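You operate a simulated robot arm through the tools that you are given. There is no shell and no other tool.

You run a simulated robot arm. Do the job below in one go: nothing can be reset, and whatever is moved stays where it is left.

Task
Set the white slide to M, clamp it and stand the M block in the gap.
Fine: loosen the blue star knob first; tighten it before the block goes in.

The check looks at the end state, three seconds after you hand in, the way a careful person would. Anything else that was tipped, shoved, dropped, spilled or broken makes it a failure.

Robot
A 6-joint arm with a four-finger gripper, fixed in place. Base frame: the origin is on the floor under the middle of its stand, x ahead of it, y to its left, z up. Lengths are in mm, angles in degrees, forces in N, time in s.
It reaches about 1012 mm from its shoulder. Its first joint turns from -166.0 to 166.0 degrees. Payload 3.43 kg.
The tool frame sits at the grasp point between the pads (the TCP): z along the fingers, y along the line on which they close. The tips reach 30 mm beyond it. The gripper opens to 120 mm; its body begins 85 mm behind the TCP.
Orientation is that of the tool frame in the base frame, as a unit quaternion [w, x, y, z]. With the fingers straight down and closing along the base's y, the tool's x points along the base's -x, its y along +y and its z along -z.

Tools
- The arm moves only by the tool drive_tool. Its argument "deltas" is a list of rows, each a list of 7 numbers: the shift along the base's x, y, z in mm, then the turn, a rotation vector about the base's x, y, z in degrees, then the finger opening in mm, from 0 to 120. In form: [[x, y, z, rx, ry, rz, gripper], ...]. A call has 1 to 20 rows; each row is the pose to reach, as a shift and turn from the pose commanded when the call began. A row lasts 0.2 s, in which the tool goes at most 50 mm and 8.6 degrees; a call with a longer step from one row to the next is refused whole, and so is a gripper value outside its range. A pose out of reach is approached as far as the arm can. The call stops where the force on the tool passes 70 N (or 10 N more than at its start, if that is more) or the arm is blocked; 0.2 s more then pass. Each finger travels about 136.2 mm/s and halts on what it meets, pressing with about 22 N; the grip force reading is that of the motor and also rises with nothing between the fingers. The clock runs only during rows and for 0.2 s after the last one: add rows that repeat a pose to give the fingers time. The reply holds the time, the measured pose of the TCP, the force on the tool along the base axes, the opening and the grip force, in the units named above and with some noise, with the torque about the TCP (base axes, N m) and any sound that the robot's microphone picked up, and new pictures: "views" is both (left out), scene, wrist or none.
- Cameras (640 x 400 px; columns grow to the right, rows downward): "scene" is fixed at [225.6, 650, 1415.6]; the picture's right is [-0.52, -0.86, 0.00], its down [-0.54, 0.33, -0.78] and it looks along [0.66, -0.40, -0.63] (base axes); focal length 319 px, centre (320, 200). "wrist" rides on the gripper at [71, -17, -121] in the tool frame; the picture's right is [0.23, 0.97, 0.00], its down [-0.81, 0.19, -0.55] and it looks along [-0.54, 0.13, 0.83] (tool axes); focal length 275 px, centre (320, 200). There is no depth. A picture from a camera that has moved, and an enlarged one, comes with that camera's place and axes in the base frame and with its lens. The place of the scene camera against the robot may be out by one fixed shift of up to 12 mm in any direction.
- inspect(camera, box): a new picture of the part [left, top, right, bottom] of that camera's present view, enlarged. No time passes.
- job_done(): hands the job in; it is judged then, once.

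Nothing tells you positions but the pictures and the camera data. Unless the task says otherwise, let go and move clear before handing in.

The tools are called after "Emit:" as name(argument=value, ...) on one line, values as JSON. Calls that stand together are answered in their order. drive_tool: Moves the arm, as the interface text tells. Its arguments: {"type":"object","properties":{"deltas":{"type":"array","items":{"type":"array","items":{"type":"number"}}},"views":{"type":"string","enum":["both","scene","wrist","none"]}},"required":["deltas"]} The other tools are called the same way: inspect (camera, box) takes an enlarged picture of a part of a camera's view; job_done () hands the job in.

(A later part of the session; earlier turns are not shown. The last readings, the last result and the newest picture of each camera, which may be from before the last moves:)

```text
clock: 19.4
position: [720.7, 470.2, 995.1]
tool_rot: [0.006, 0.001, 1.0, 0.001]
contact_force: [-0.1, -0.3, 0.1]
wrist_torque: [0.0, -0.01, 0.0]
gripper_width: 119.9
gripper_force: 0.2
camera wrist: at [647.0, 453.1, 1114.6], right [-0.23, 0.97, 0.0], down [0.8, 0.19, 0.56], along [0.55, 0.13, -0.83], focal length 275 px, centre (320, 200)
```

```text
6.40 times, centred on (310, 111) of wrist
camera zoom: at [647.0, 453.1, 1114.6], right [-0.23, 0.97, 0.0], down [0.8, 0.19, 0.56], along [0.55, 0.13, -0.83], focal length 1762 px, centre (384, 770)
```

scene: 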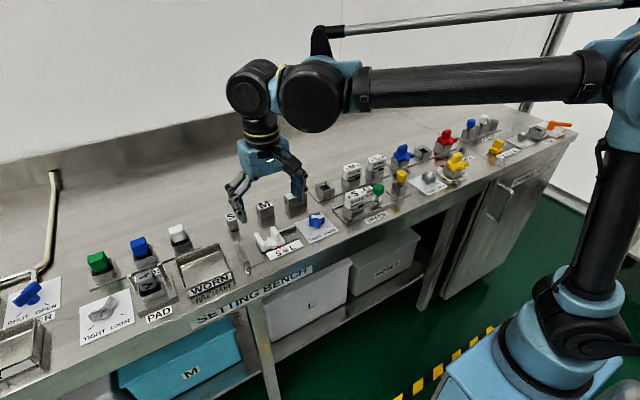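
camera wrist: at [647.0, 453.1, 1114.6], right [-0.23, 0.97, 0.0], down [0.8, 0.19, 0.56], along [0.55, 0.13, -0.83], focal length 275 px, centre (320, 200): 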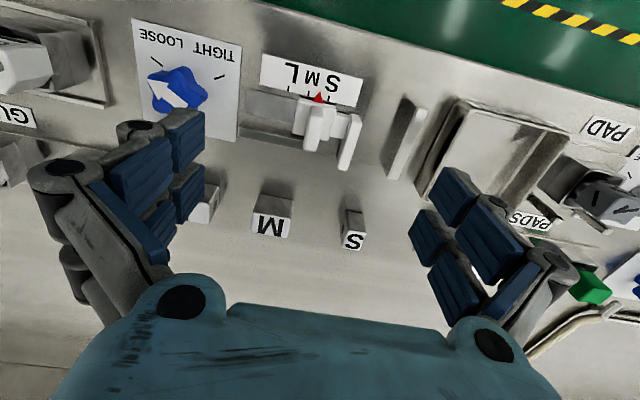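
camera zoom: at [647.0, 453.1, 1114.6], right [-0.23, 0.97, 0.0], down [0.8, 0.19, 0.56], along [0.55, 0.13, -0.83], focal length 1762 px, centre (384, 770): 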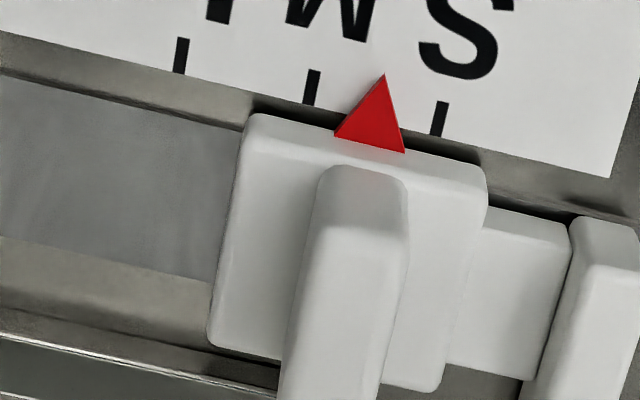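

Pointer y≈465.7 and the M tick at 456.6, so the slide must go about -9.1 mm in y. Gripping the tall jaw by its two ends along x looks safest, so I'll turn to yaw +90° above it and look from the -y side.

Emit:
drive_tool(deltas=[[0, 0, 0, 0, 0, 8.2, 110], [0, 0, 0, 0, 0, 16.4, 100], [0, 0, 0, 0, 0, 24.6, 90], [0, 10, 0, 0, 0, 32.8, 90], [0, 20, 0, 0, 0, 41, 90], [5, 25, 0, 0, 0, 49.2, 90], [10, 30, 0, 0, 0, 57.4, 90], [12, 30, -10, 0, 0, 65.6, 90], [12, 30, -20, 0, 0, 73.8, 90], [12, 30, -30, 0, 0, 82, 90], [12, 30, -35, 0, 0, 90, 90], [12, 30, -35, 0, 0, 90, 90], [12, 30, -35, 0, 0, 90, 90]])

Emit:
inspect(camera="wrist", box=[230, 20, 430, 180])

Emit:
inspect(camera="scene", box=[210, 160, 330, 260])

```text
clock: 22.2
position: [731.9, 499.8, 959.6]
tool_rot: [-0.004, 0.707, -0.707, -0.005]
contact_force: [-0.2, 0.0, 0.1]
wrist_torque: [0.01, 0.03, 0.02]
gripper_width: 90.3
gripper_force: 0.0
camera wrist: at [749.2, 426.3, 1079.9], right [-0.97, -0.23, 0.0], down [-0.19, 0.8, 0.56], along [-0.13, 0.55, -0.83], focal length 275 px, centre (320, 200)
```

scene: 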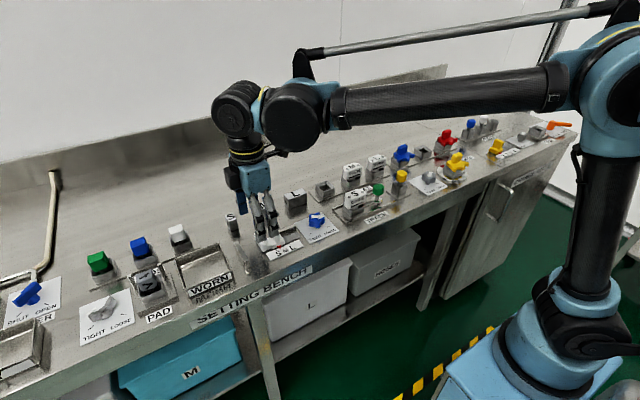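
wrist: 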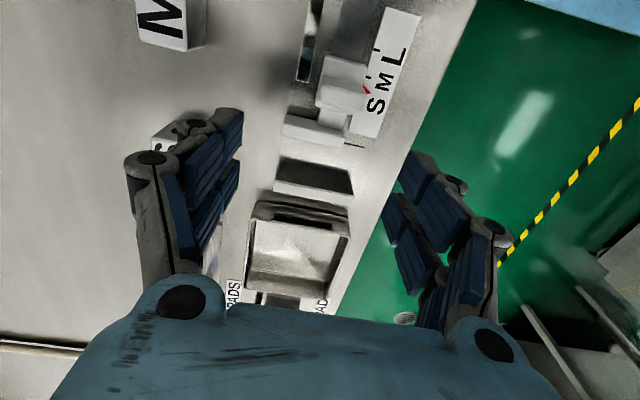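

```text
2.50 times, centred on (330, 100) of wrist
camera zoom: at [749.2, 426.3, 1079.9], right [-0.97, -0.23, 0.0], down [-0.19, 0.8, 0.56], along [-0.13, 0.55, -0.83], focal length 688 px, centre (295, 450)
```

zoom: 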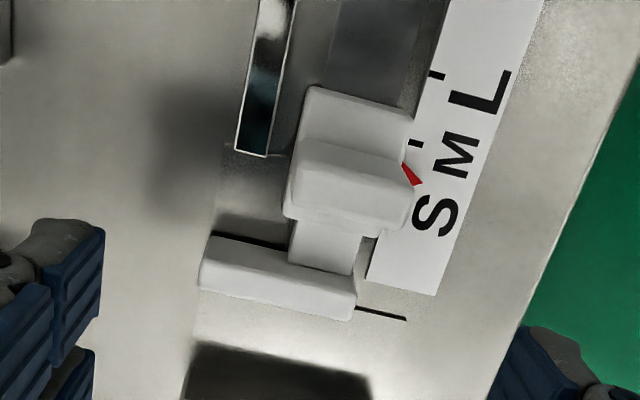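

```text
4.00 times, centred on (270, 210) of scene
camera zoom: at [225.6, 650.0, 1415.6], right [-0.52, -0.86, 0.0], down [-0.54, 0.33, -0.78], along [0.66, -0.4, -0.63], focal length 1276 px, centre (520, 160)
```

zoom: 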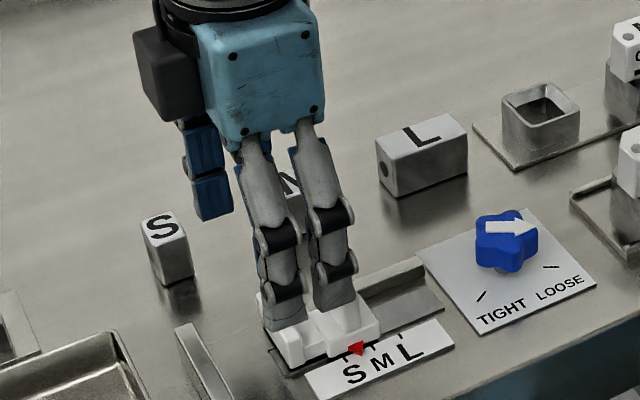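

Jaw measured: x 713–760, y 494.5–505.3, top z≈886; the fixed plate's inner face is near y≈545. I'll put one finger pair squarely on the jaw ends with the TCP at (736.5, 513), staying above for now to verify.

Emit:
drive_tool(deltas=[[4.6, 13.2, 0, 0, 0, 0, 72], [4.6, 13.2, -12, 0, 0, 0, 72], [4.6, 13.2, -30, 0, 0, 0, 72], [4.6, 13.2, -30, 0, 0, 0, 72]])

Emit:
inspect(camera="wrist", box=[220, 20, 420, 180])

Emit:
inspect(camera="scene", box=[210, 170, 330, 270])

```text
clock: 23.2
position: [736.4, 513.0, 929.1]
tool_rot: [-0.004, 0.707, -0.707, -0.006]
contact_force: [-0.8, 0.1, 0.2]
wrist_torque: [0.01, 0.05, 0.02]
gripper_width: 71.8
gripper_force: 0.1
camera wrist: at [753.7, 440.1, 1049.5], right [-0.97, -0.23, 0.0], down [-0.19, 0.8, 0.56], along [-0.13, 0.55, -0.83], focal length 275 px, centre (320, 200)
```

scene: 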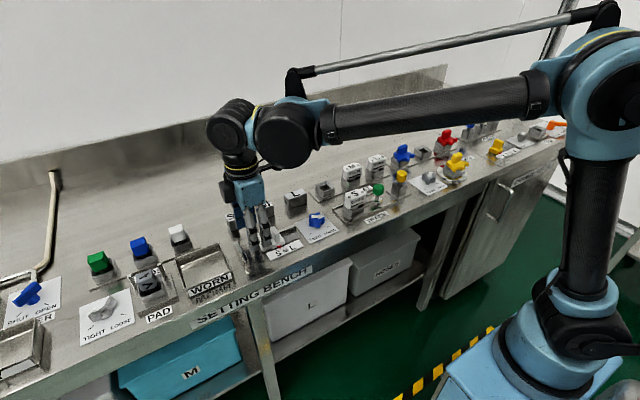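
wrist: 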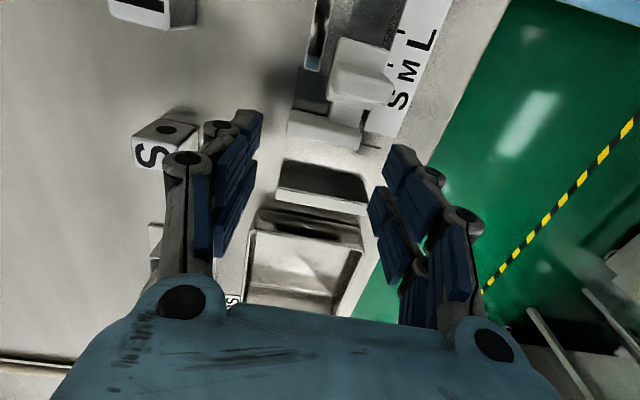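

```text
2.50 times, centred on (320, 100) of wrist
camera zoom: at [753.7, 440.1, 1049.5], right [-0.97, -0.23, 0.0], down [-0.19, 0.8, 0.56], along [-0.13, 0.55, -0.83], focal length 688 px, centre (320, 450)
```

zoom: 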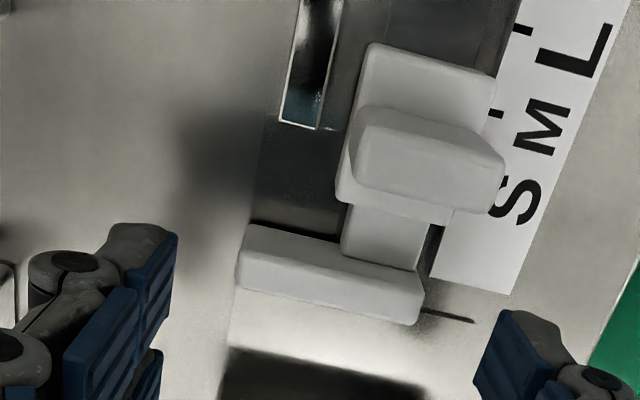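

```text
4.00 times, centred on (270, 220) of scene
camera zoom: at [225.6, 650.0, 1415.6], right [-0.52, -0.86, 0.0], down [-0.54, 0.33, -0.78], along [0.66, -0.4, -0.63], focal length 1276 px, centre (520, 120)
```

zoom: 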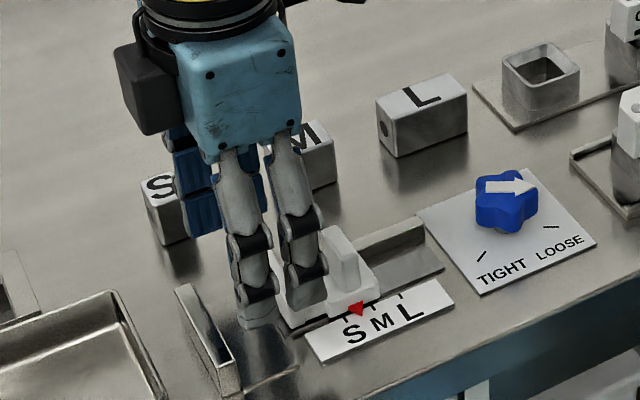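

Alignment looks right, with the fingers straddling the jaw and clear of the plate and S block. I'll descend to z≈903 and close softly on the jaw.

Emit:
drive_tool(deltas=[[0, 0, -10, 0, 0, 0, 72], [0, 0, -20, 0, 0, 0, 72], [0, 0, -26, 0, 0, 0, 72], [0, 0, -26, 0, 0, 0, 72]])

Emit:
inspect(camera="scene", box=[210, 170, 330, 270])

```text
clock: 24.2
position: [737.5, 512.4, 903.9]
tool_rot: [0.004, -0.707, 0.707, 0.005]
contact_force: [0.4, -0.2, -1.1]
wrist_torque: [0.02, 0.0, -0.03]
gripper_width: 71.8
gripper_force: 0.0
camera wrist: at [754.6, 439.4, 1023.1], right [-0.97, -0.23, 0.0], down [-0.19, 0.8, 0.56], along [-0.13, 0.55, -0.83], focal length 275 px, centre (320, 200)
```

scene: 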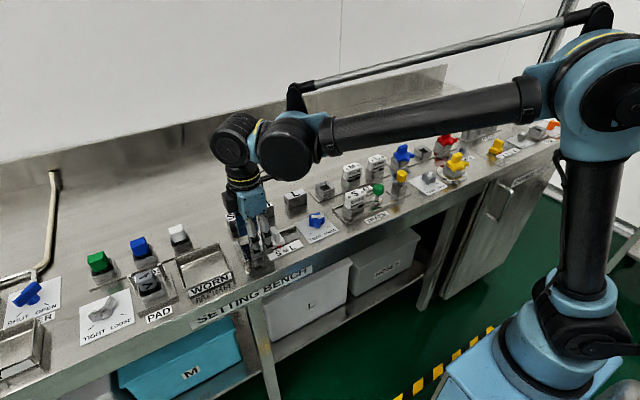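
wrist: 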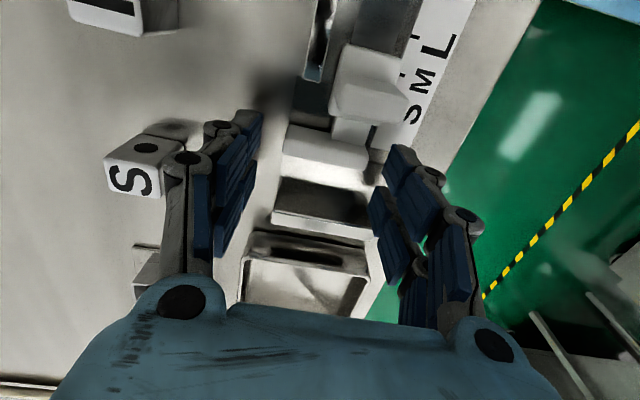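

```text
4.00 times, centred on (270, 220) of scene
camera zoom: at [225.6, 650.0, 1415.6], right [-0.52, -0.86, 0.0], down [-0.54, 0.33, -0.78], along [0.66, -0.4, -0.63], focal length 1276 px, centre (520, 120)
```

zoom: 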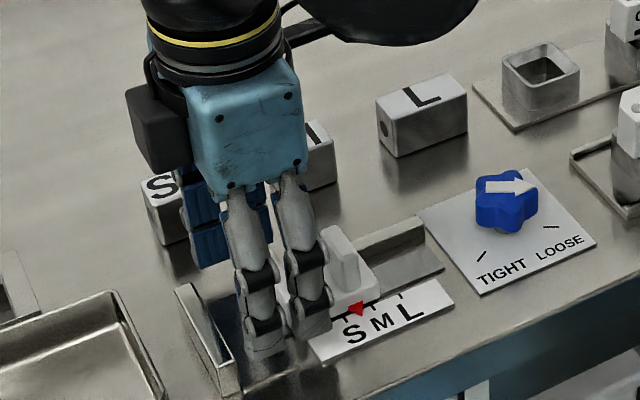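

Fingers sit beside the jaw ends without contact. I'll close on the jaw.

Emit:
drive_tool(deltas=[[0, 0, 0, 0, 0, 0, 60], [0, 0, 0, 0, 0, 0, 53], [0, 0, 0, 0, 0, 0, 48], [0, 0, 0, 0, 0, 0, 44], [0, 0, 0, 0, 0, 0, 42], [0, 0, 0, 0, 0, 0, 42]])

Emit:
inspect(camera="wrist", box=[220, 20, 420, 180])

Emit:
inspect(camera="scene", box=[230, 200, 310, 260])

```text
clock: 25.6
position: [737.5, 512.1, 902.4]
tool_rot: [0.003, -0.707, 0.707, 0.005]
contact_force: [-8.3, -1.4, -1.6]
wrist_torque: [-0.09, 0.33, -0.04]
gripper_width: 46.4
gripper_force: 44.8
camera wrist: at [754.2, 439.5, 1023.3], right [-0.97, -0.23, 0.0], down [-0.19, 0.8, 0.56], along [-0.13, 0.55, -0.83], focal length 275 px, centre (320, 200)
```

scene: 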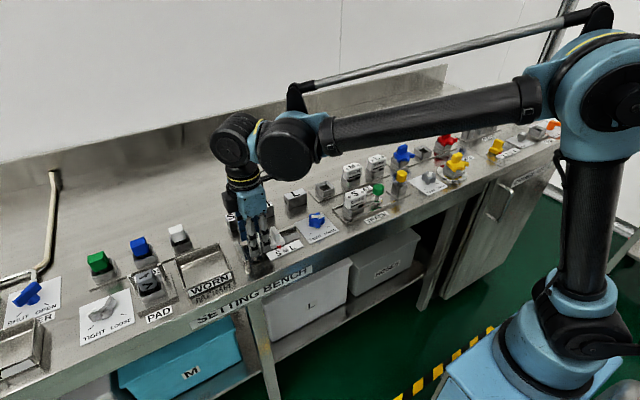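
wrist: 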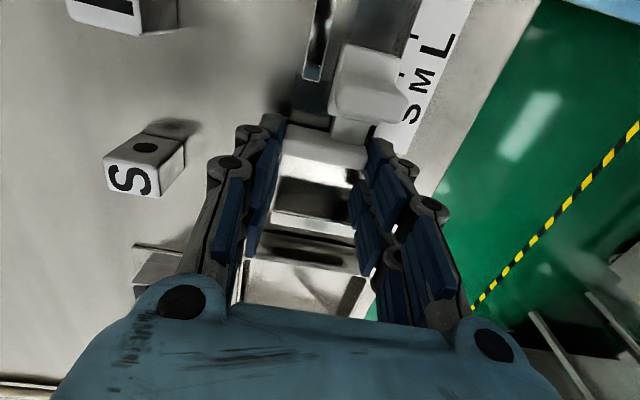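

```text
2.50 times, centred on (320, 100) of wrist
camera zoom: at [754.2, 439.5, 1023.3], right [-0.97, -0.23, 0.0], down [-0.19, 0.8, 0.56], along [-0.13, 0.55, -0.83], focal length 688 px, centre (320, 450)
```

zoom: 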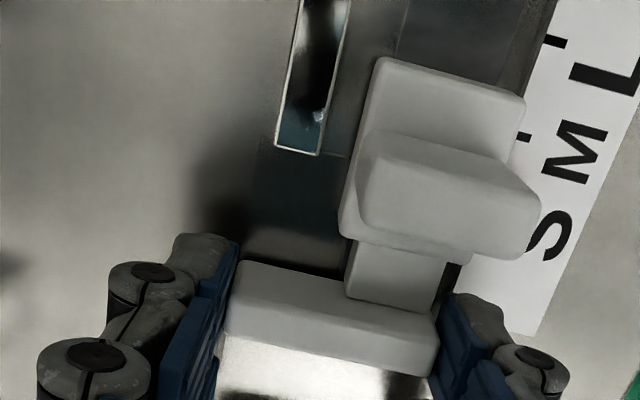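

```text
6.67 times, centred on (270, 230) of scene
camera zoom: at [225.6, 650.0, 1415.6], right [-0.52, -0.86, 0.0], down [-0.54, 0.33, -0.78], along [0.66, -0.4, -0.63], focal length 2126 px, centre (653, 0)
```

zoom: 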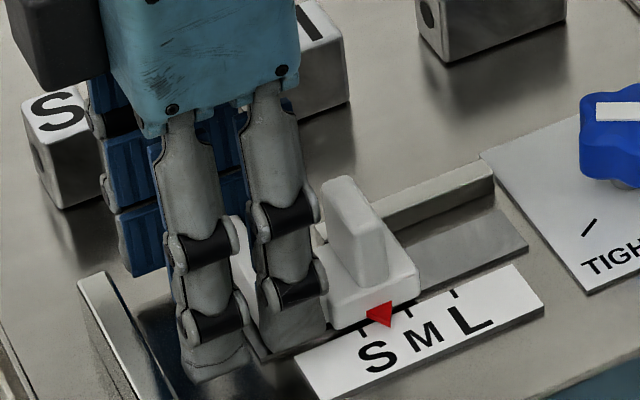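

The jaw is gripped at 46.4 mm. I'll slide it slowly toward -y, 5 mm first, and check that the slide follows.

Emit:
drive_tool(deltas=[[0, -1.5, 0, 0, 0, 0, 42], [0, -3, 0, 0, 0, 0, 42], [0, -5, 0, 0, 0, 0, 42], [0, -5, 0, 0, 0, 0, 42]], views="wrist")

Emit:
inspect(camera="scene", box=[230, 200, 310, 260])

```text
clock: 26.6
position: [737.1, 507.7, 904.0]
tool_rot: [0.003, -0.707, 0.707, 0.005]
contact_force: [-13.1, 0.9, -17.4]
wrist_torque: [0.85, 0.34, -0.06]
gripper_width: 46.3
gripper_force: 45.3
camera wrist: at [754.2, 434.7, 1023.3], right [-0.97, -0.23, 0.0], down [-0.19, 0.8, 0.56], along [-0.13, 0.55, -0.83], focal length 275 px, centre (320, 200)
```

wrist: 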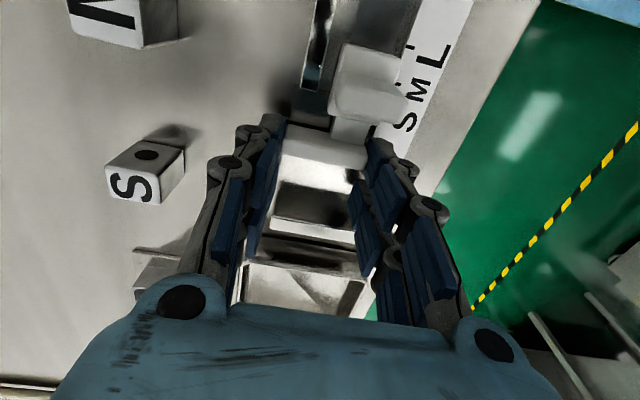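

```text
6.67 times, centred on (270, 230) of scene
camera zoom: at [225.6, 650.0, 1415.6], right [-0.52, -0.86, 0.0], down [-0.54, 0.33, -0.78], along [0.66, -0.4, -0.63], focal length 2126 px, centre (653, 0)
```

zoom: 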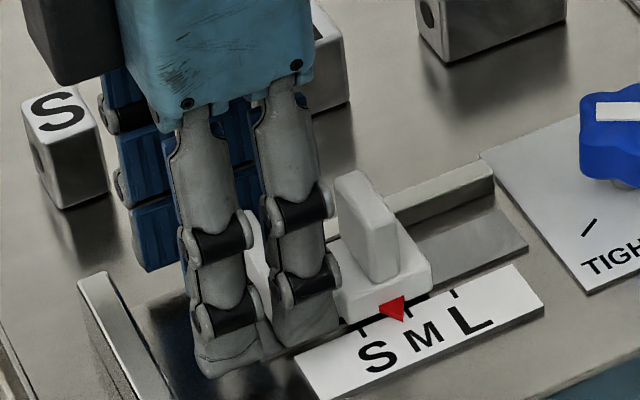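

The slide follows smoothly. I'll move the remaining ~4.3 mm with a tiny z relief.

Emit:
drive_tool(deltas=[[0, -1.5, -0.5, 0, 0, 0, 42], [0, -3, -0.5, 0, 0, 0, 42], [0, -4.3, -0.5, 0, 0, 0, 42], [0, -4.3, -0.5, 0, 0, 0, 42]], views="wrist")

Emit:
inspect(camera="scene", box=[250, 215, 310, 260])

Emit:
inspect(camera="wrist", box=[300, 10, 460, 140])

```text
clock: 27.6
position: [736.6, 503.5, 902.5]
tool_rot: [-0.004, 0.707, -0.707, -0.005]
contact_force: [-8.2, 2.5, -8.2]
wrist_torque: [0.05, 0.29, 0.0]
gripper_width: 46.5
gripper_force: 45.2
camera wrist: at [754.1, 430.3, 1023.3], right [-0.97, -0.23, 0.0], down [-0.19, 0.8, 0.56], along [-0.13, 0.55, -0.83], focal length 275 px, centre (320, 200)
```

wrist: 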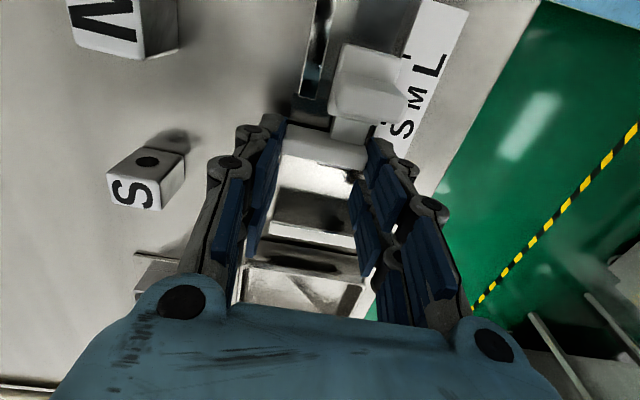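

```text
8.89 times, centred on (280, 238) of scene
camera zoom: at [225.6, 650.0, 1415.6], right [-0.52, -0.86, 0.0], down [-0.54, 0.33, -0.78], along [0.66, -0.4, -0.63], focal length 2835 px, centre (676, -133)
```

zoom: 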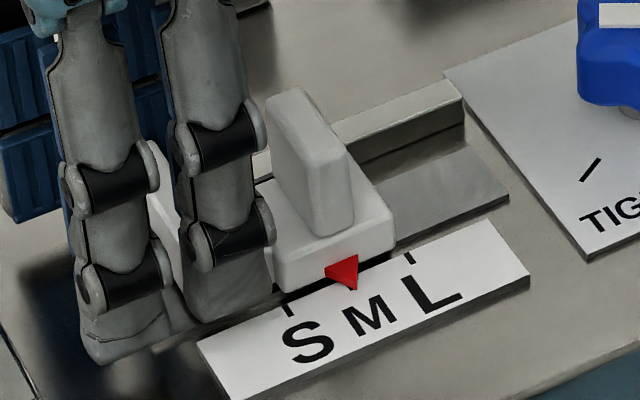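

```text
3.08 times, centred on (380, 75) of wrist
camera zoom: at [754.1, 430.3, 1023.3], right [-0.97, -0.23, 0.0], down [-0.19, 0.8, 0.56], along [-0.13, 0.55, -0.83], focal length 847 px, centre (135, 585)
```

zoom: 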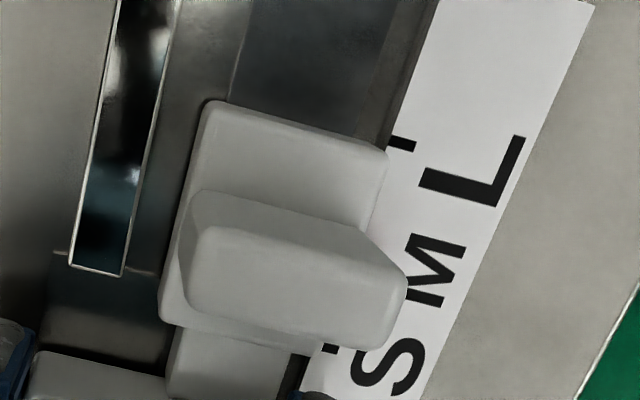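

The scene view shows the pointer covering the M tick. I'll release, rise and check from straight in front at yaw 0 before tightening.

Emit:
drive_tool(deltas=[[0, 0, 0, 0, 0, 0, 52], [0, 0, 0, 0, 0, 0, 70], [0, 0, 0, 0, 0, 0, 72], [0, 0, 15, 0, 0, 0, 72], [0, 0, 45, 0, 0, 0, 72], [0, 0, 80, 0, 0, 0, 80], [0, 0, 90, 0, 0, -8.2, 100], [0, 0, 90, 0, 0, -16.4, 120], [-3, -10, 90, 0, 0, -24.6, 120], [-6, -15, 90, 0, 0, -32.8, 120], [-9, -20, 90, 0, 0, -41, 120], [-12, -25, 90, 0, 0, -49.2, 120], [-16, -30, 90, 0, 0, -57.4, 120], [-16, -36, 90, 0, 0, -65.6, 120], [-16, -36, 90, 0, 0, -73.8, 120], [-16, -36, 90, 0, 0, -82, 120], [-16, -36, 90, 0, 0, -90, 120], [-16, -36, 90, 0, 0, -90, 120]])

Emit:
inspect(camera="wrist", box=[260, 70, 360, 132])

Emit:
inspect(camera="scene", box=[240, 205, 320, 265])

Emit:
inspect(camera="wrist", box=[230, 70, 450, 270])

```text
clock: 31.4
position: [721.5, 467.7, 993.1]
tool_rot: [0.006, 0.0, 1.0, 0.001]
contact_force: [0.7, 0.2, 0.1]
wrist_torque: [0.01, 0.03, 0.0]
gripper_width: 120.4
gripper_force: 0.0
camera wrist: at [648.3, 450.6, 1113.6], right [-0.23, 0.97, 0.0], down [0.8, 0.19, 0.56], along [0.55, 0.13, -0.83], focal length 275 px, centre (320, 200)
```

scene: 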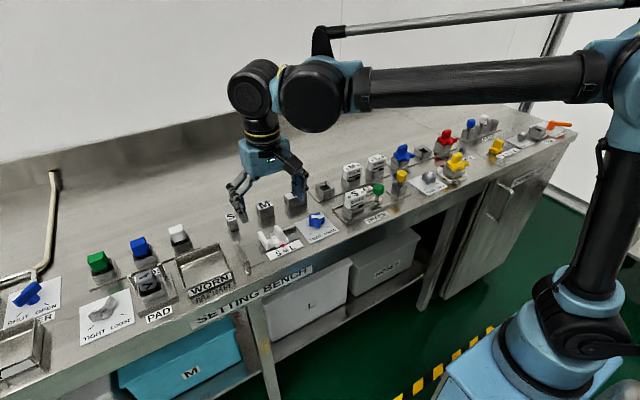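
wrist: 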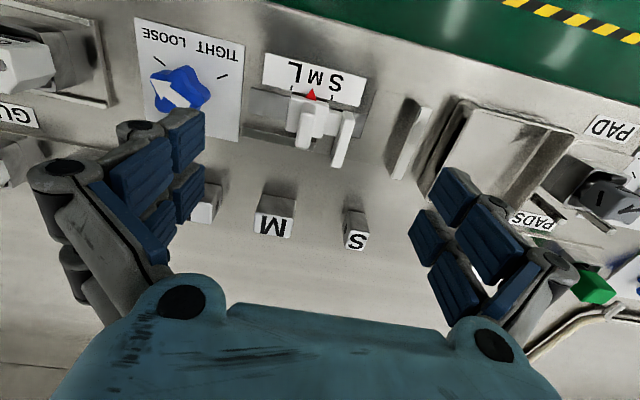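

```text
6.40 times, centred on (310, 101) of wrist
camera zoom: at [648.3, 450.6, 1113.6], right [-0.23, 0.97, 0.0], down [0.8, 0.19, 0.56], along [0.55, 0.13, -0.83], focal length 1762 px, centre (384, 834)
```

zoom: 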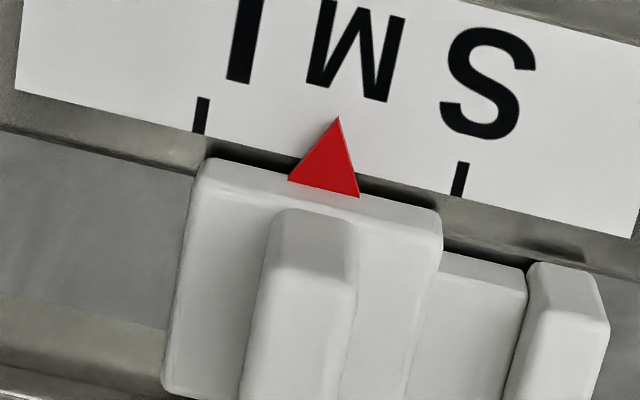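

```text
6.67 times, centred on (280, 235) of scene
camera zoom: at [225.6, 650.0, 1415.6], right [-0.52, -0.86, 0.0], down [-0.54, 0.33, -0.78], along [0.66, -0.4, -0.63], focal length 2126 px, centre (587, -33)
```

zoom: 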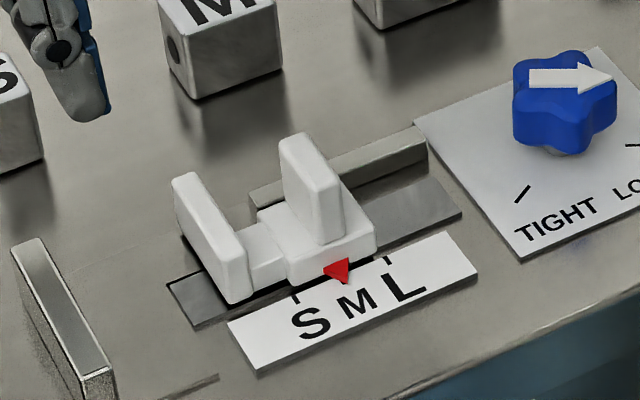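

```text
2.00 times, centred on (340, 170) of wrist
camera zoom: at [648.3, 450.6, 1113.6], right [-0.23, 0.97, 0.0], down [0.8, 0.19, 0.56], along [0.55, 0.13, -0.83], focal length 551 px, centre (280, 260)
```

zoom: 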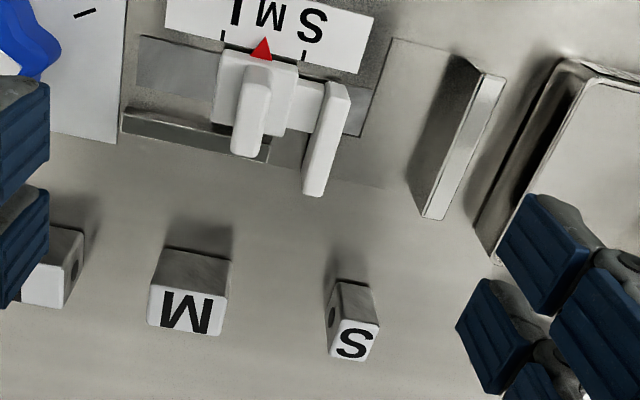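

Pointer at y≈456.65, exactly on the M tick (midway between the L tick at 438.8 and the S tick at 474.5). I'll go back above the knob at yaw +42°, the same pose I released it in.

Emit:
drive_tool(deltas=[[0, -20, 1.5, 0, 0, 8.4, 110], [0, -50, 1.5, 0, 0, 16.8, 90], [2, -80, 1.5, 0, 0, 25.2, 66], [4.4, -100, 1.5, 0, 0, 33.6, 66], [4.4, -112.9, 1.5, 0, 0, 42, 66], [4.4, -112.9, 1.5, 0, 0, 42, 66], [4.4, -112.9, -20, 0, 0, 42, 66], [4.4, -112.9, -50, 0, 0, 42, 66], [4.4, -112.9, -50, 0, 0, 42, 66]])

Emit:
inspect(camera="wrist", box=[200, 50, 440, 200])

```text
clock: 33.4
position: [723.0, 354.8, 942.7]
tool_rot: [0.004, -0.359, 0.933, 0.002]
contact_force: [-0.1, 0.6, 0.3]
wrist_torque: [-0.03, 0.0, -0.01]
gripper_width: 66.0
gripper_force: 0.1
camera wrist: at [681.2, 292.0, 1063.5], right [-0.82, 0.57, 0.0], down [0.47, 0.68, 0.56], along [0.32, 0.46, -0.83], focal length 275 px, centre (320, 200)
```

scene: 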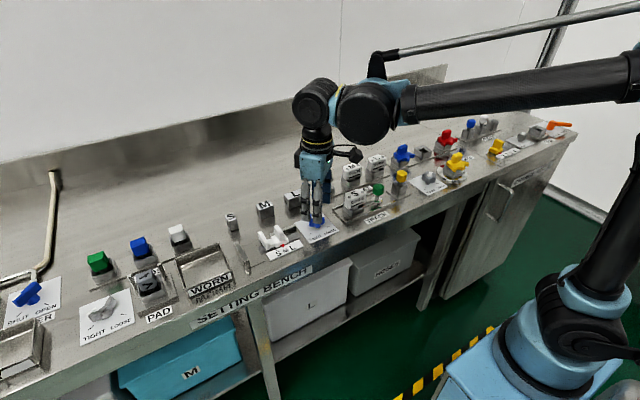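
wrist: 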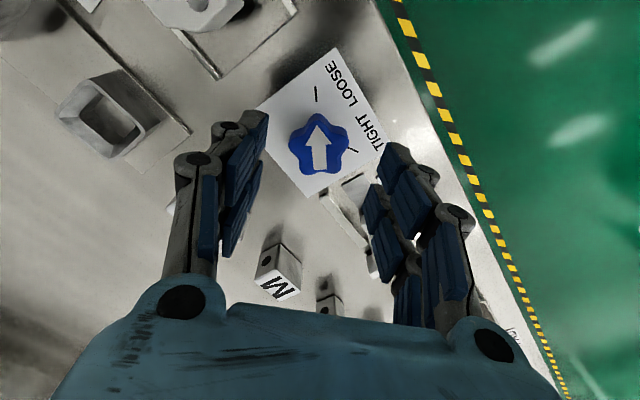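

```text
2.67 times, centred on (320, 125) of wrist
camera zoom: at [681.2, 292.0, 1063.5], right [-0.82, 0.57, 0.0], down [0.47, 0.68, 0.56], along [0.32, 0.46, -0.83], focal length 734 px, centre (320, 400)
```

zoom: 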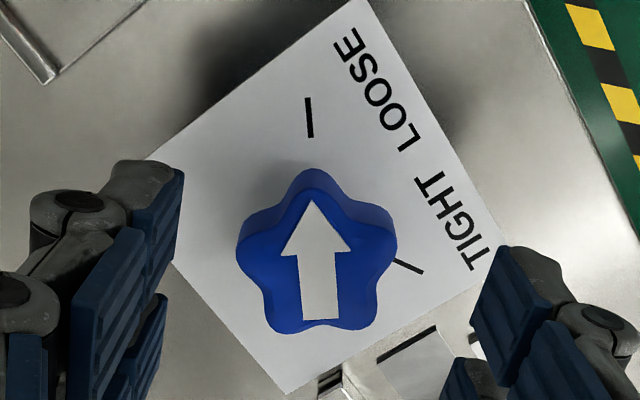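

Aligned with the arrow at LOOSE. I'll descend and regrip the knob.

Emit:
drive_tool(deltas=[[1.5, 0, -15, 0, 0, 0, 66], [1.5, 0, -30, 0, 0, 0, 66], [1.5, 0, -36.5, 0, 0, 0, 66], [1.5, 0, -36.5, 0, 0, 0, 66], [1.5, 0, -36.5, 0, 0, 0, 50], [1.5, 0, -36.5, 0, 0, 0, 42], [1.5, 0, -36.5, 0, 0, 0, 34], [1.5, 0, -36.5, 0, 0, 0, 30], [1.5, 0, -36.5, 0, 0, 0, 30]], views="wrist")

Emit:
inspect(camera="wrist", box=[200, 50, 440, 250])

```text
clock: 35.4
position: [726.6, 353.7, 907.1]
tool_rot: [0.006, -0.358, 0.934, 0.004]
contact_force: [-11.7, 8.0, -2.9]
wrist_torque: [0.25, 0.2, 0.01]
gripper_width: 38.1
gripper_force: 6.6
camera wrist: at [683.6, 292.5, 1028.2], right [-0.82, 0.57, 0.0], down [0.47, 0.68, 0.56], along [0.32, 0.46, -0.83], focal length 275 px, centre (320, 200)
```

wrist: 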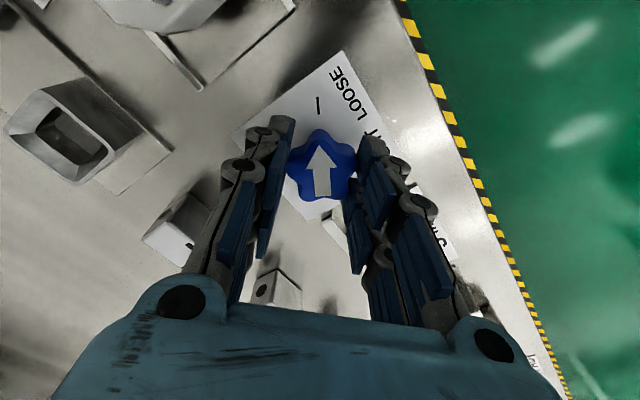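

```text
2.00 times, centred on (320, 150) of wrist
camera zoom: at [683.6, 292.5, 1028.2], right [-0.82, 0.57, 0.0], down [0.47, 0.68, 0.56], along [0.32, 0.46, -0.83], focal length 551 px, centre (320, 300)
```

zoom: 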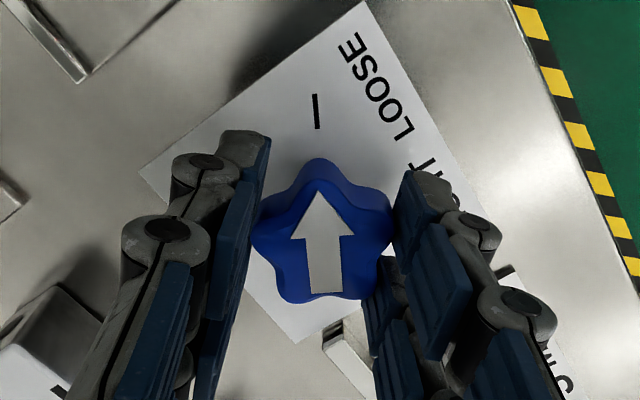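

Grip hasn't settled yet and the load is slightly one-sided. I'll shift about 1 mm toward the low-force side and let the fingers finish closing.

Emit:
drive_tool(deltas=[[-1, 0.7, 0, 0, 0, 0, 30], [-1, 0.7, 0, 0, 0, 0, 30], [-1, 0.7, 0, 0, 0, 0, 30]], views="none")

Emit:
inspect(camera="wrist", box=[200, 50, 440, 250])

```text
clock: 36.2
position: [726.0, 355.5, 907.9]
tool_rot: [0.006, -0.359, 0.933, 0.003]
contact_force: [-3.3, 2.9, 11.5]
wrist_torque: [-0.2, 0.39, -0.05]
gripper_width: 35.3
gripper_force: 45.2
```

```text
2.00 times, centred on (320, 150) of wrist
camera zoom: at [682.8, 293.3, 1028.0], right [-0.82, 0.57, 0.0], down [0.47, 0.68, 0.56], along [0.32, 0.46, -0.83], focal length 551 px, centre (320, 300)
```

zoom: 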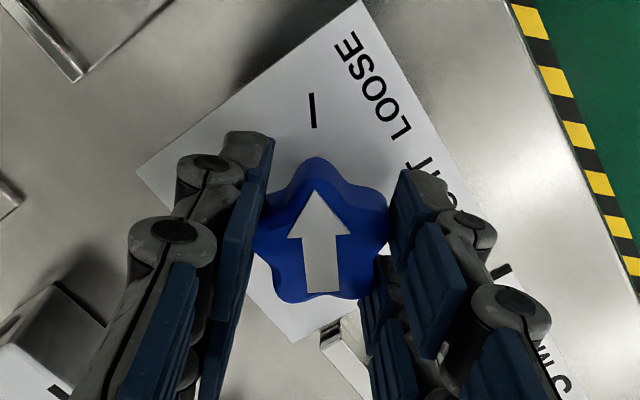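

Gripped firmly. Rotating back toward TIGHT in stages, checking load.

Emit:
drive_tool(deltas=[[0, 0, 0, 0, 0, -6, 30], [0, 0, 0, 0, 0, -12, 30], [0, 0, 0, 0, 0, -18, 30], [0, 0, 0, 0, 0, -24, 30], [0, 0, 0, 0, 0, -30, 30], [0, 0, 0, 0, 0, -30, 30]], views="none")

```text
clock: 37.6
position: [725.5, 355.4, 908.3]
tool_rot: [0.006, -0.104, 0.995, 0.001]
contact_force: [4.9, 3.3, 27.4]
wrist_torque: [0.11, -0.26, 0.06]
gripper_width: 35.2
gripper_force: 45.2
```

Emit:
drive_tool(deltas=[[0, 0, 0.8, 0, 0, -6, 30], [0, 0, 0.8, 0, 0, -12, 30], [0, 0, 0.8, 0, 0, -18, 30], [0, 0, 0.8, 0, 0, -24, 30], [0, 0, 0.8, 0, 0, -30, 30], [0, 0, 0.8, 0, 0, -30, 30]], views="none")

Emit:
inspect(camera="wrist", box=[200, 50, 440, 250])

```text
clock: 39.0
position: [726.0, 355.6, 907.6]
tool_rot: [0.006, 0.157, 0.988, -0.001]
contact_force: [-1.1, -2.7, 1.5]
wrist_torque: [0.0, -0.2, -0.02]
gripper_width: 35.3
gripper_force: 44.9
```

```text
2.00 times, centred on (320, 150) of wrist
camera zoom: at [651.0, 361.1, 1028.0], right [0.08, 1.0, 0.0], down [0.82, -0.07, 0.56], along [0.56, -0.05, -0.83], focal length 551 px, centre (320, 300)
```

zoom: 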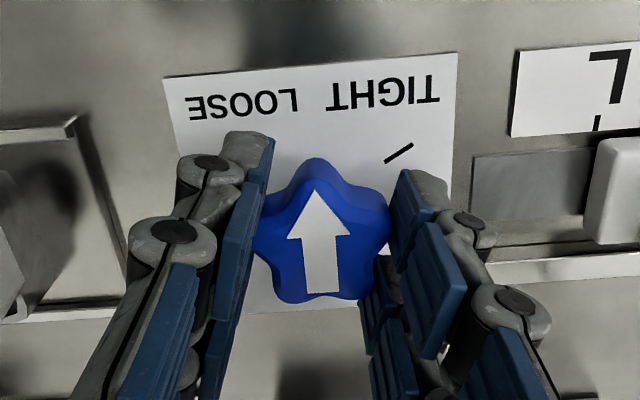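

Halfway there with low loads. Continuing with the next 30°.

Emit:
drive_tool(deltas=[[0, 0, 0, 0, 0, -6, 30], [0, 0, 0, 0, 0, -12, 30], [0, 0, 0, 0, 0, -18, 30], [0, 0, 0, 0, 0, -24, 30], [0, 0, 0, 0, 0, -30, 30], [0, 0, 0, 0, 0, -30, 30]], views="none")

```text
clock: 40.4
position: [725.3, 355.6, 908.7]
tool_rot: [0.005, 0.407, 0.913, -0.002]
contact_force: [-5.7, -5.1, 9.9]
wrist_torque: [-0.06, 0.35, 0.0]
gripper_width: 35.3
gripper_force: 45.0
```

Emit:
drive_tool(deltas=[[0, 0, 0.2, 0, 0, -6, 30], [0, 0, 0.2, 0, 0, -12, 30], [0, 0, 0.2, 0, 0, -18, 30], [0, 0, 0.2, 0, 0, -24, 30], [0, 0, 0.2, 0, 0, -30, 30], [0, 0, 0.2, 0, 0, -30, 30]], views="wrist")

Emit:
inspect(camera="wrist", box=[200, 50, 440, 250])

```text
clock: 41.8
position: [724.5, 354.6, 908.3]
tool_rot: [0.006, 0.629, 0.777, -0.003]
contact_force: [0.8, 9.2, 19.3]
wrist_torque: [0.26, -0.05, 0.18]
gripper_width: 35.6
gripper_force: 44.9
camera wrist: at [693.7, 422.3, 1027.9], right [0.9, 0.43, 0.0], down [0.35, -0.75, 0.56], along [0.24, -0.51, -0.83], focal length 275 px, centre (320, 200)
```

wrist: 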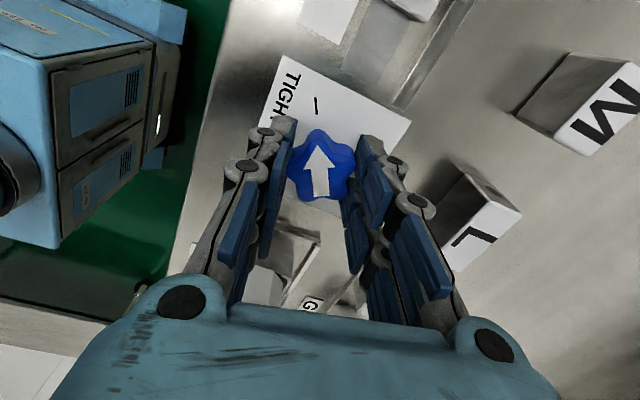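

```text
2.00 times, centred on (320, 150) of wrist
camera zoom: at [693.7, 422.3, 1027.9], right [0.9, 0.43, 0.0], down [0.35, -0.75, 0.56], along [0.24, -0.51, -0.83], focal length 551 px, centre (320, 300)
```

zoom: 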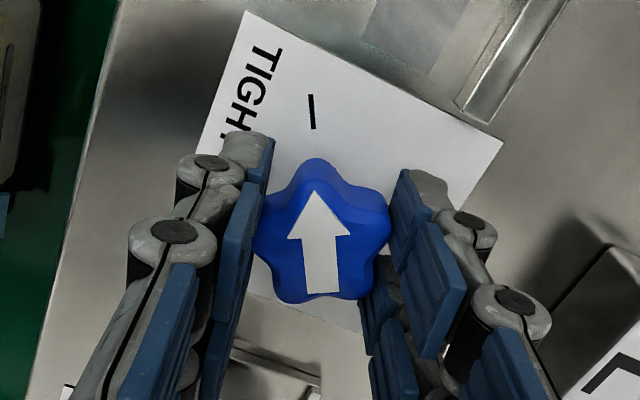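

Arrow at TIGHT and torque is beginning to build (0.18 N·m). I'll add 3° to seat it firmly.

Emit:
drive_tool(deltas=[[0, 0, 0.4, 0, 0, -1.5, 30], [0, 0, 0.4, 0, 0, -3, 30], [0, 0, 0.4, 0, 0, -3, 30]], views="none")

Emit:
inspect(camera="wrist", box=[200, 50, 440, 250])

```text
clock: 42.6
position: [724.8, 353.9, 908.5]
tool_rot: [0.005, 0.649, 0.761, -0.004]
contact_force: [-5.4, 5.2, 1.2]
wrist_torque: [0.26, 0.15, 0.76]
gripper_width: 35.5
gripper_force: 44.5
```

```text
2.00 times, centred on (320, 150) of wrist
camera zoom: at [697.3, 424.2, 1027.8], right [0.93, 0.38, 0.0], down [0.32, -0.76, 0.56], along [0.21, -0.52, -0.83], focal length 551 px, centre (320, 300)
```

zoom: 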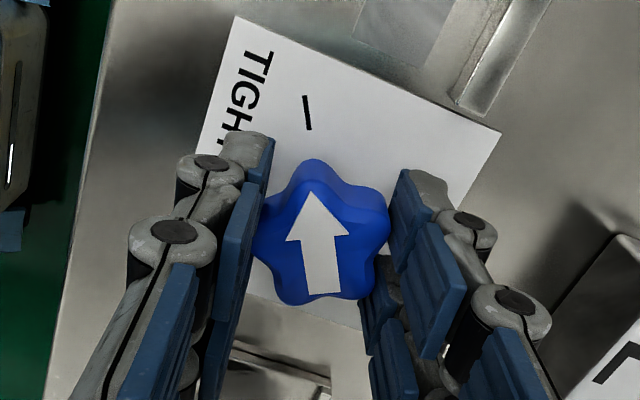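

Torque rose to 0.76 N·m against the stop, so the knob is tight. I'll release, lift and verify both knob and slide.

Emit:
drive_tool(deltas=[[0, 0, 0, 0, 0, 0, 40], [0, 0, 0, 0, 0, 0, 55], [0, 0, 0, 0, 0, 0, 66], [0, 0, 0, 0, 0, 0, 66], [0, 0, 15, 0, 0, 0, 66], [0, 0, 45, 0, 0, 0, 66], [0, 0, 80, 0, 0, 0, 80], [0, 0, 90, 0, 0, 0, 90], [0, 0, 90, 0, 0, 0, 90]])

Emit:
inspect(camera="scene", box=[240, 190, 350, 270])

Emit:
inspect(camera="wrist", box=[220, 20, 440, 180])

```text
clock: 44.6
position: [726.4, 355.5, 999.6]
tool_rot: [0.005, 0.649, 0.761, -0.005]
contact_force: [0.4, 0.1, 0.0]
wrist_torque: [-0.01, 0.01, -0.03]
gripper_width: 90.1
gripper_force: 0.1
camera wrist: at [697.6, 424.0, 1118.8], right [0.93, 0.38, 0.0], down [0.32, -0.76, 0.56], along [0.21, -0.52, -0.83], focal length 275 px, centre (320, 200)
```

scene: 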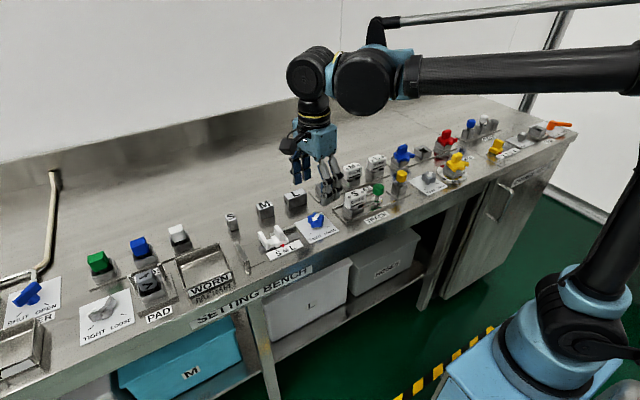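
wrist: 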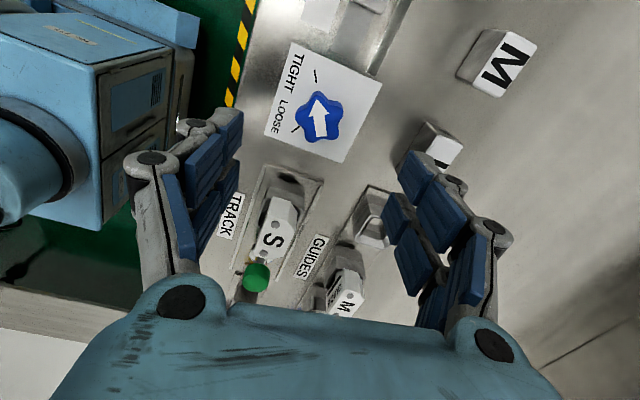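

```text
5.00 times, centred on (295, 230) of scene
camera zoom: at [225.6, 650.0, 1415.6], right [-0.52, -0.86, 0.0], down [-0.54, 0.33, -0.78], along [0.66, -0.4, -0.63], focal length 1595 px, centre (445, 50)
```

zoom: 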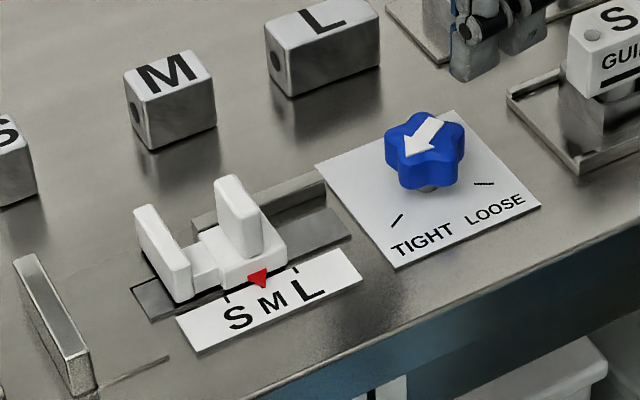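

```text
2.50 times, centred on (330, 100) of wrist
camera zoom: at [697.6, 424.0, 1118.8], right [0.93, 0.38, 0.0], down [0.32, -0.76, 0.56], along [0.21, -0.52, -0.83], focal length 688 px, centre (295, 450)
```

zoom: 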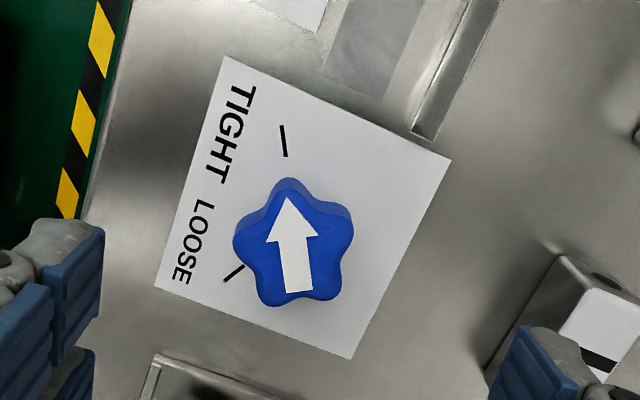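

Knob reads TIGHT (arrow ≈119°) and the pointer is still on M. Next I'll turn to yaw -90° and look closely at the M block and the gap.

Emit:
drive_tool(deltas=[[10, 20, 0, 0, 0, -4, 110], [20, 45, 0, 0, 0, -9.1, 120], [30, 70, 0, 0, 0, -9.1, 120], [40, 90, 0, 0, 0, -9.1, 120], [50, 105, 0, 0, 0, -9.1, 120], [60, 105, 0, 0, 0, -9.1, 120], [60, 105, 0, 0, 0, -9.1, 120], [60, 105, 0, 0, 0, -9.1, 120]])

Emit:
inspect(camera="wrist", box=[220, 20, 440, 180])

```text
clock: 46.4
position: [786.9, 461.1, 996.5]
tool_rot: [0.004, 0.708, 0.706, -0.005]
contact_force: [0.1, 0.4, -1.2]
wrist_torque: [0.0, -0.01, -0.01]
gripper_width: 120.4
gripper_force: 0.1
camera wrist: at [769.6, 533.0, 1117.4], right [0.97, 0.23, 0.0], down [0.19, -0.8, 0.56], along [0.13, -0.55, -0.83], focal length 275 px, centre (320, 200)
```

scene: 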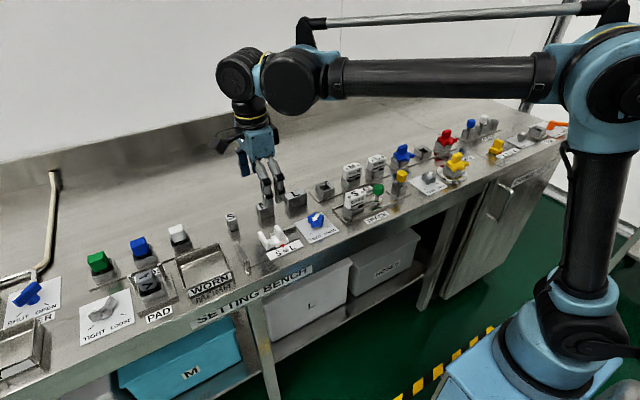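
wrist: 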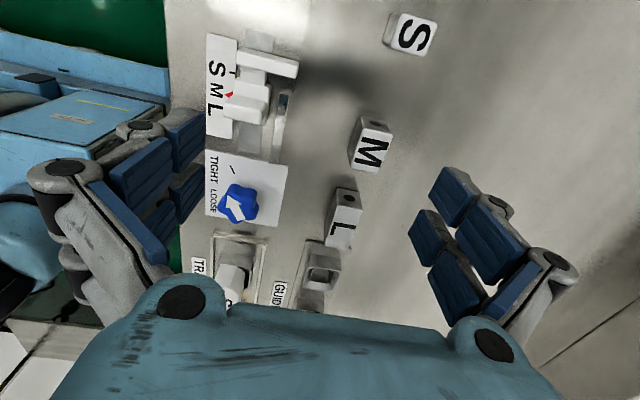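

```text
2.50 times, centred on (330, 100) of wrist
camera zoom: at [769.6, 533.0, 1117.4], right [0.97, 0.23, 0.0], down [0.19, -0.8, 0.56], along [0.13, -0.55, -0.83], focal length 688 px, centre (295, 450)
```

zoom: 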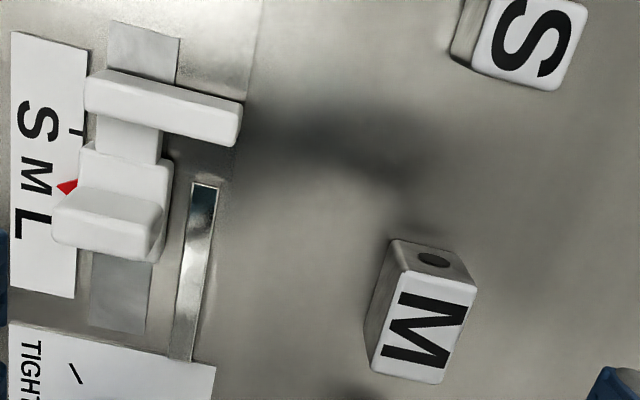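

The M block measures about 26×38×36 mm, centred near (834.9, 445.4) with its top at ≈897. The gap runs y≈496–544.5 with jaw and plate tops at ≈886. I'll move above the M block at yaw -90° so the fingers grip its x-faces.

Emit:
drive_tool(deltas=[[12, -5, 0, 0, 0, 0, 100], [24, -10, 0, 0, 0, 0, 80], [36, -15.7, -10, 0, 0, 0, 66], [48, -15.7, -25, 0, 0, 0, 66], [48, -15.7, -36, 0, 0, 0, 66], [48, -15.7, -36, 0, 0, 0, 66], [48, -15.7, -36, 0, 0, 0, 66]])

Emit:
inspect(camera="wrist", box=[220, 60, 440, 220])

Emit:
inspect(camera="scene", box=[210, 140, 330, 240])

```text
clock: 48.0
position: [834.5, 444.8, 959.3]
tool_rot: [0.005, 0.708, 0.707, -0.004]
contact_force: [0.0, 0.0, -0.3]
wrist_torque: [0.0, 0.03, 0.02]
gripper_width: 65.9
gripper_force: 0.1
camera wrist: at [817.9, 517.5, 1080.9], right [0.97, 0.23, 0.0], down [0.19, -0.8, 0.56], along [0.13, -0.55, -0.83], focal length 275 px, centre (320, 200)
```

scene: 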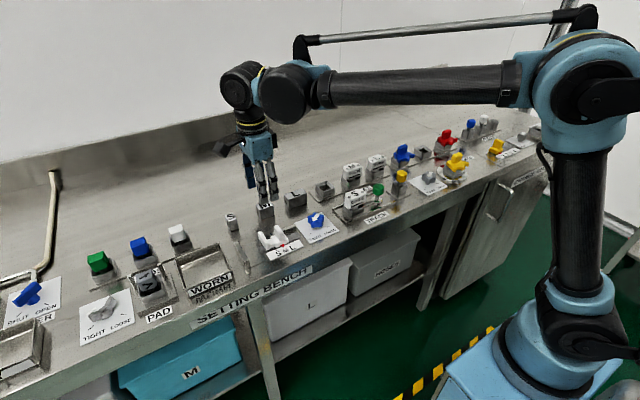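
wrist: 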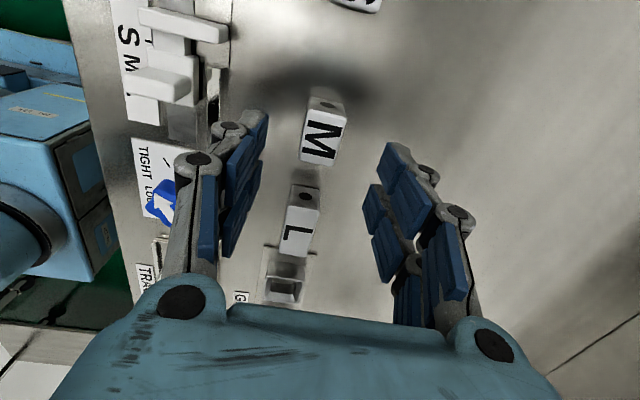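

```text
2.50 times, centred on (330, 140) of wrist
camera zoom: at [817.9, 517.5, 1080.9], right [0.97, 0.23, 0.0], down [0.19, -0.8, 0.56], along [0.13, -0.55, -0.83], focal length 688 px, centre (295, 350)
```

zoom: 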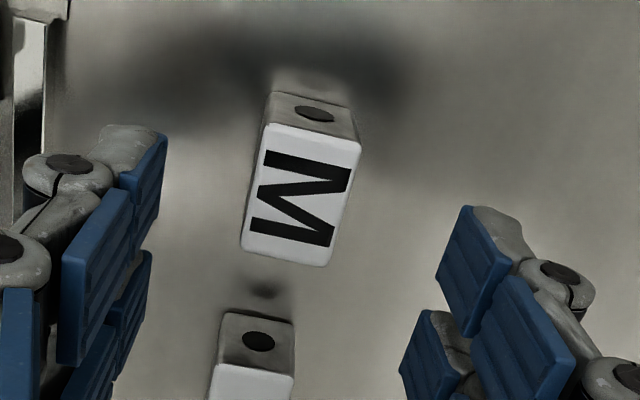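

```text
4.00 times, centred on (270, 190) of scene
camera zoom: at [225.6, 650.0, 1415.6], right [-0.52, -0.86, 0.0], down [-0.54, 0.33, -0.78], along [0.66, -0.4, -0.63], focal length 1276 px, centre (520, 240)
```

zoom: 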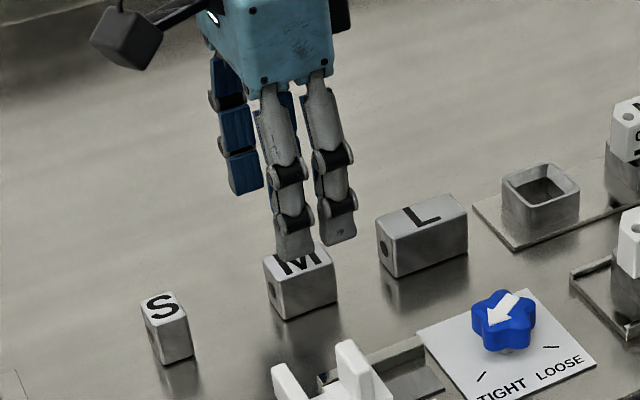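

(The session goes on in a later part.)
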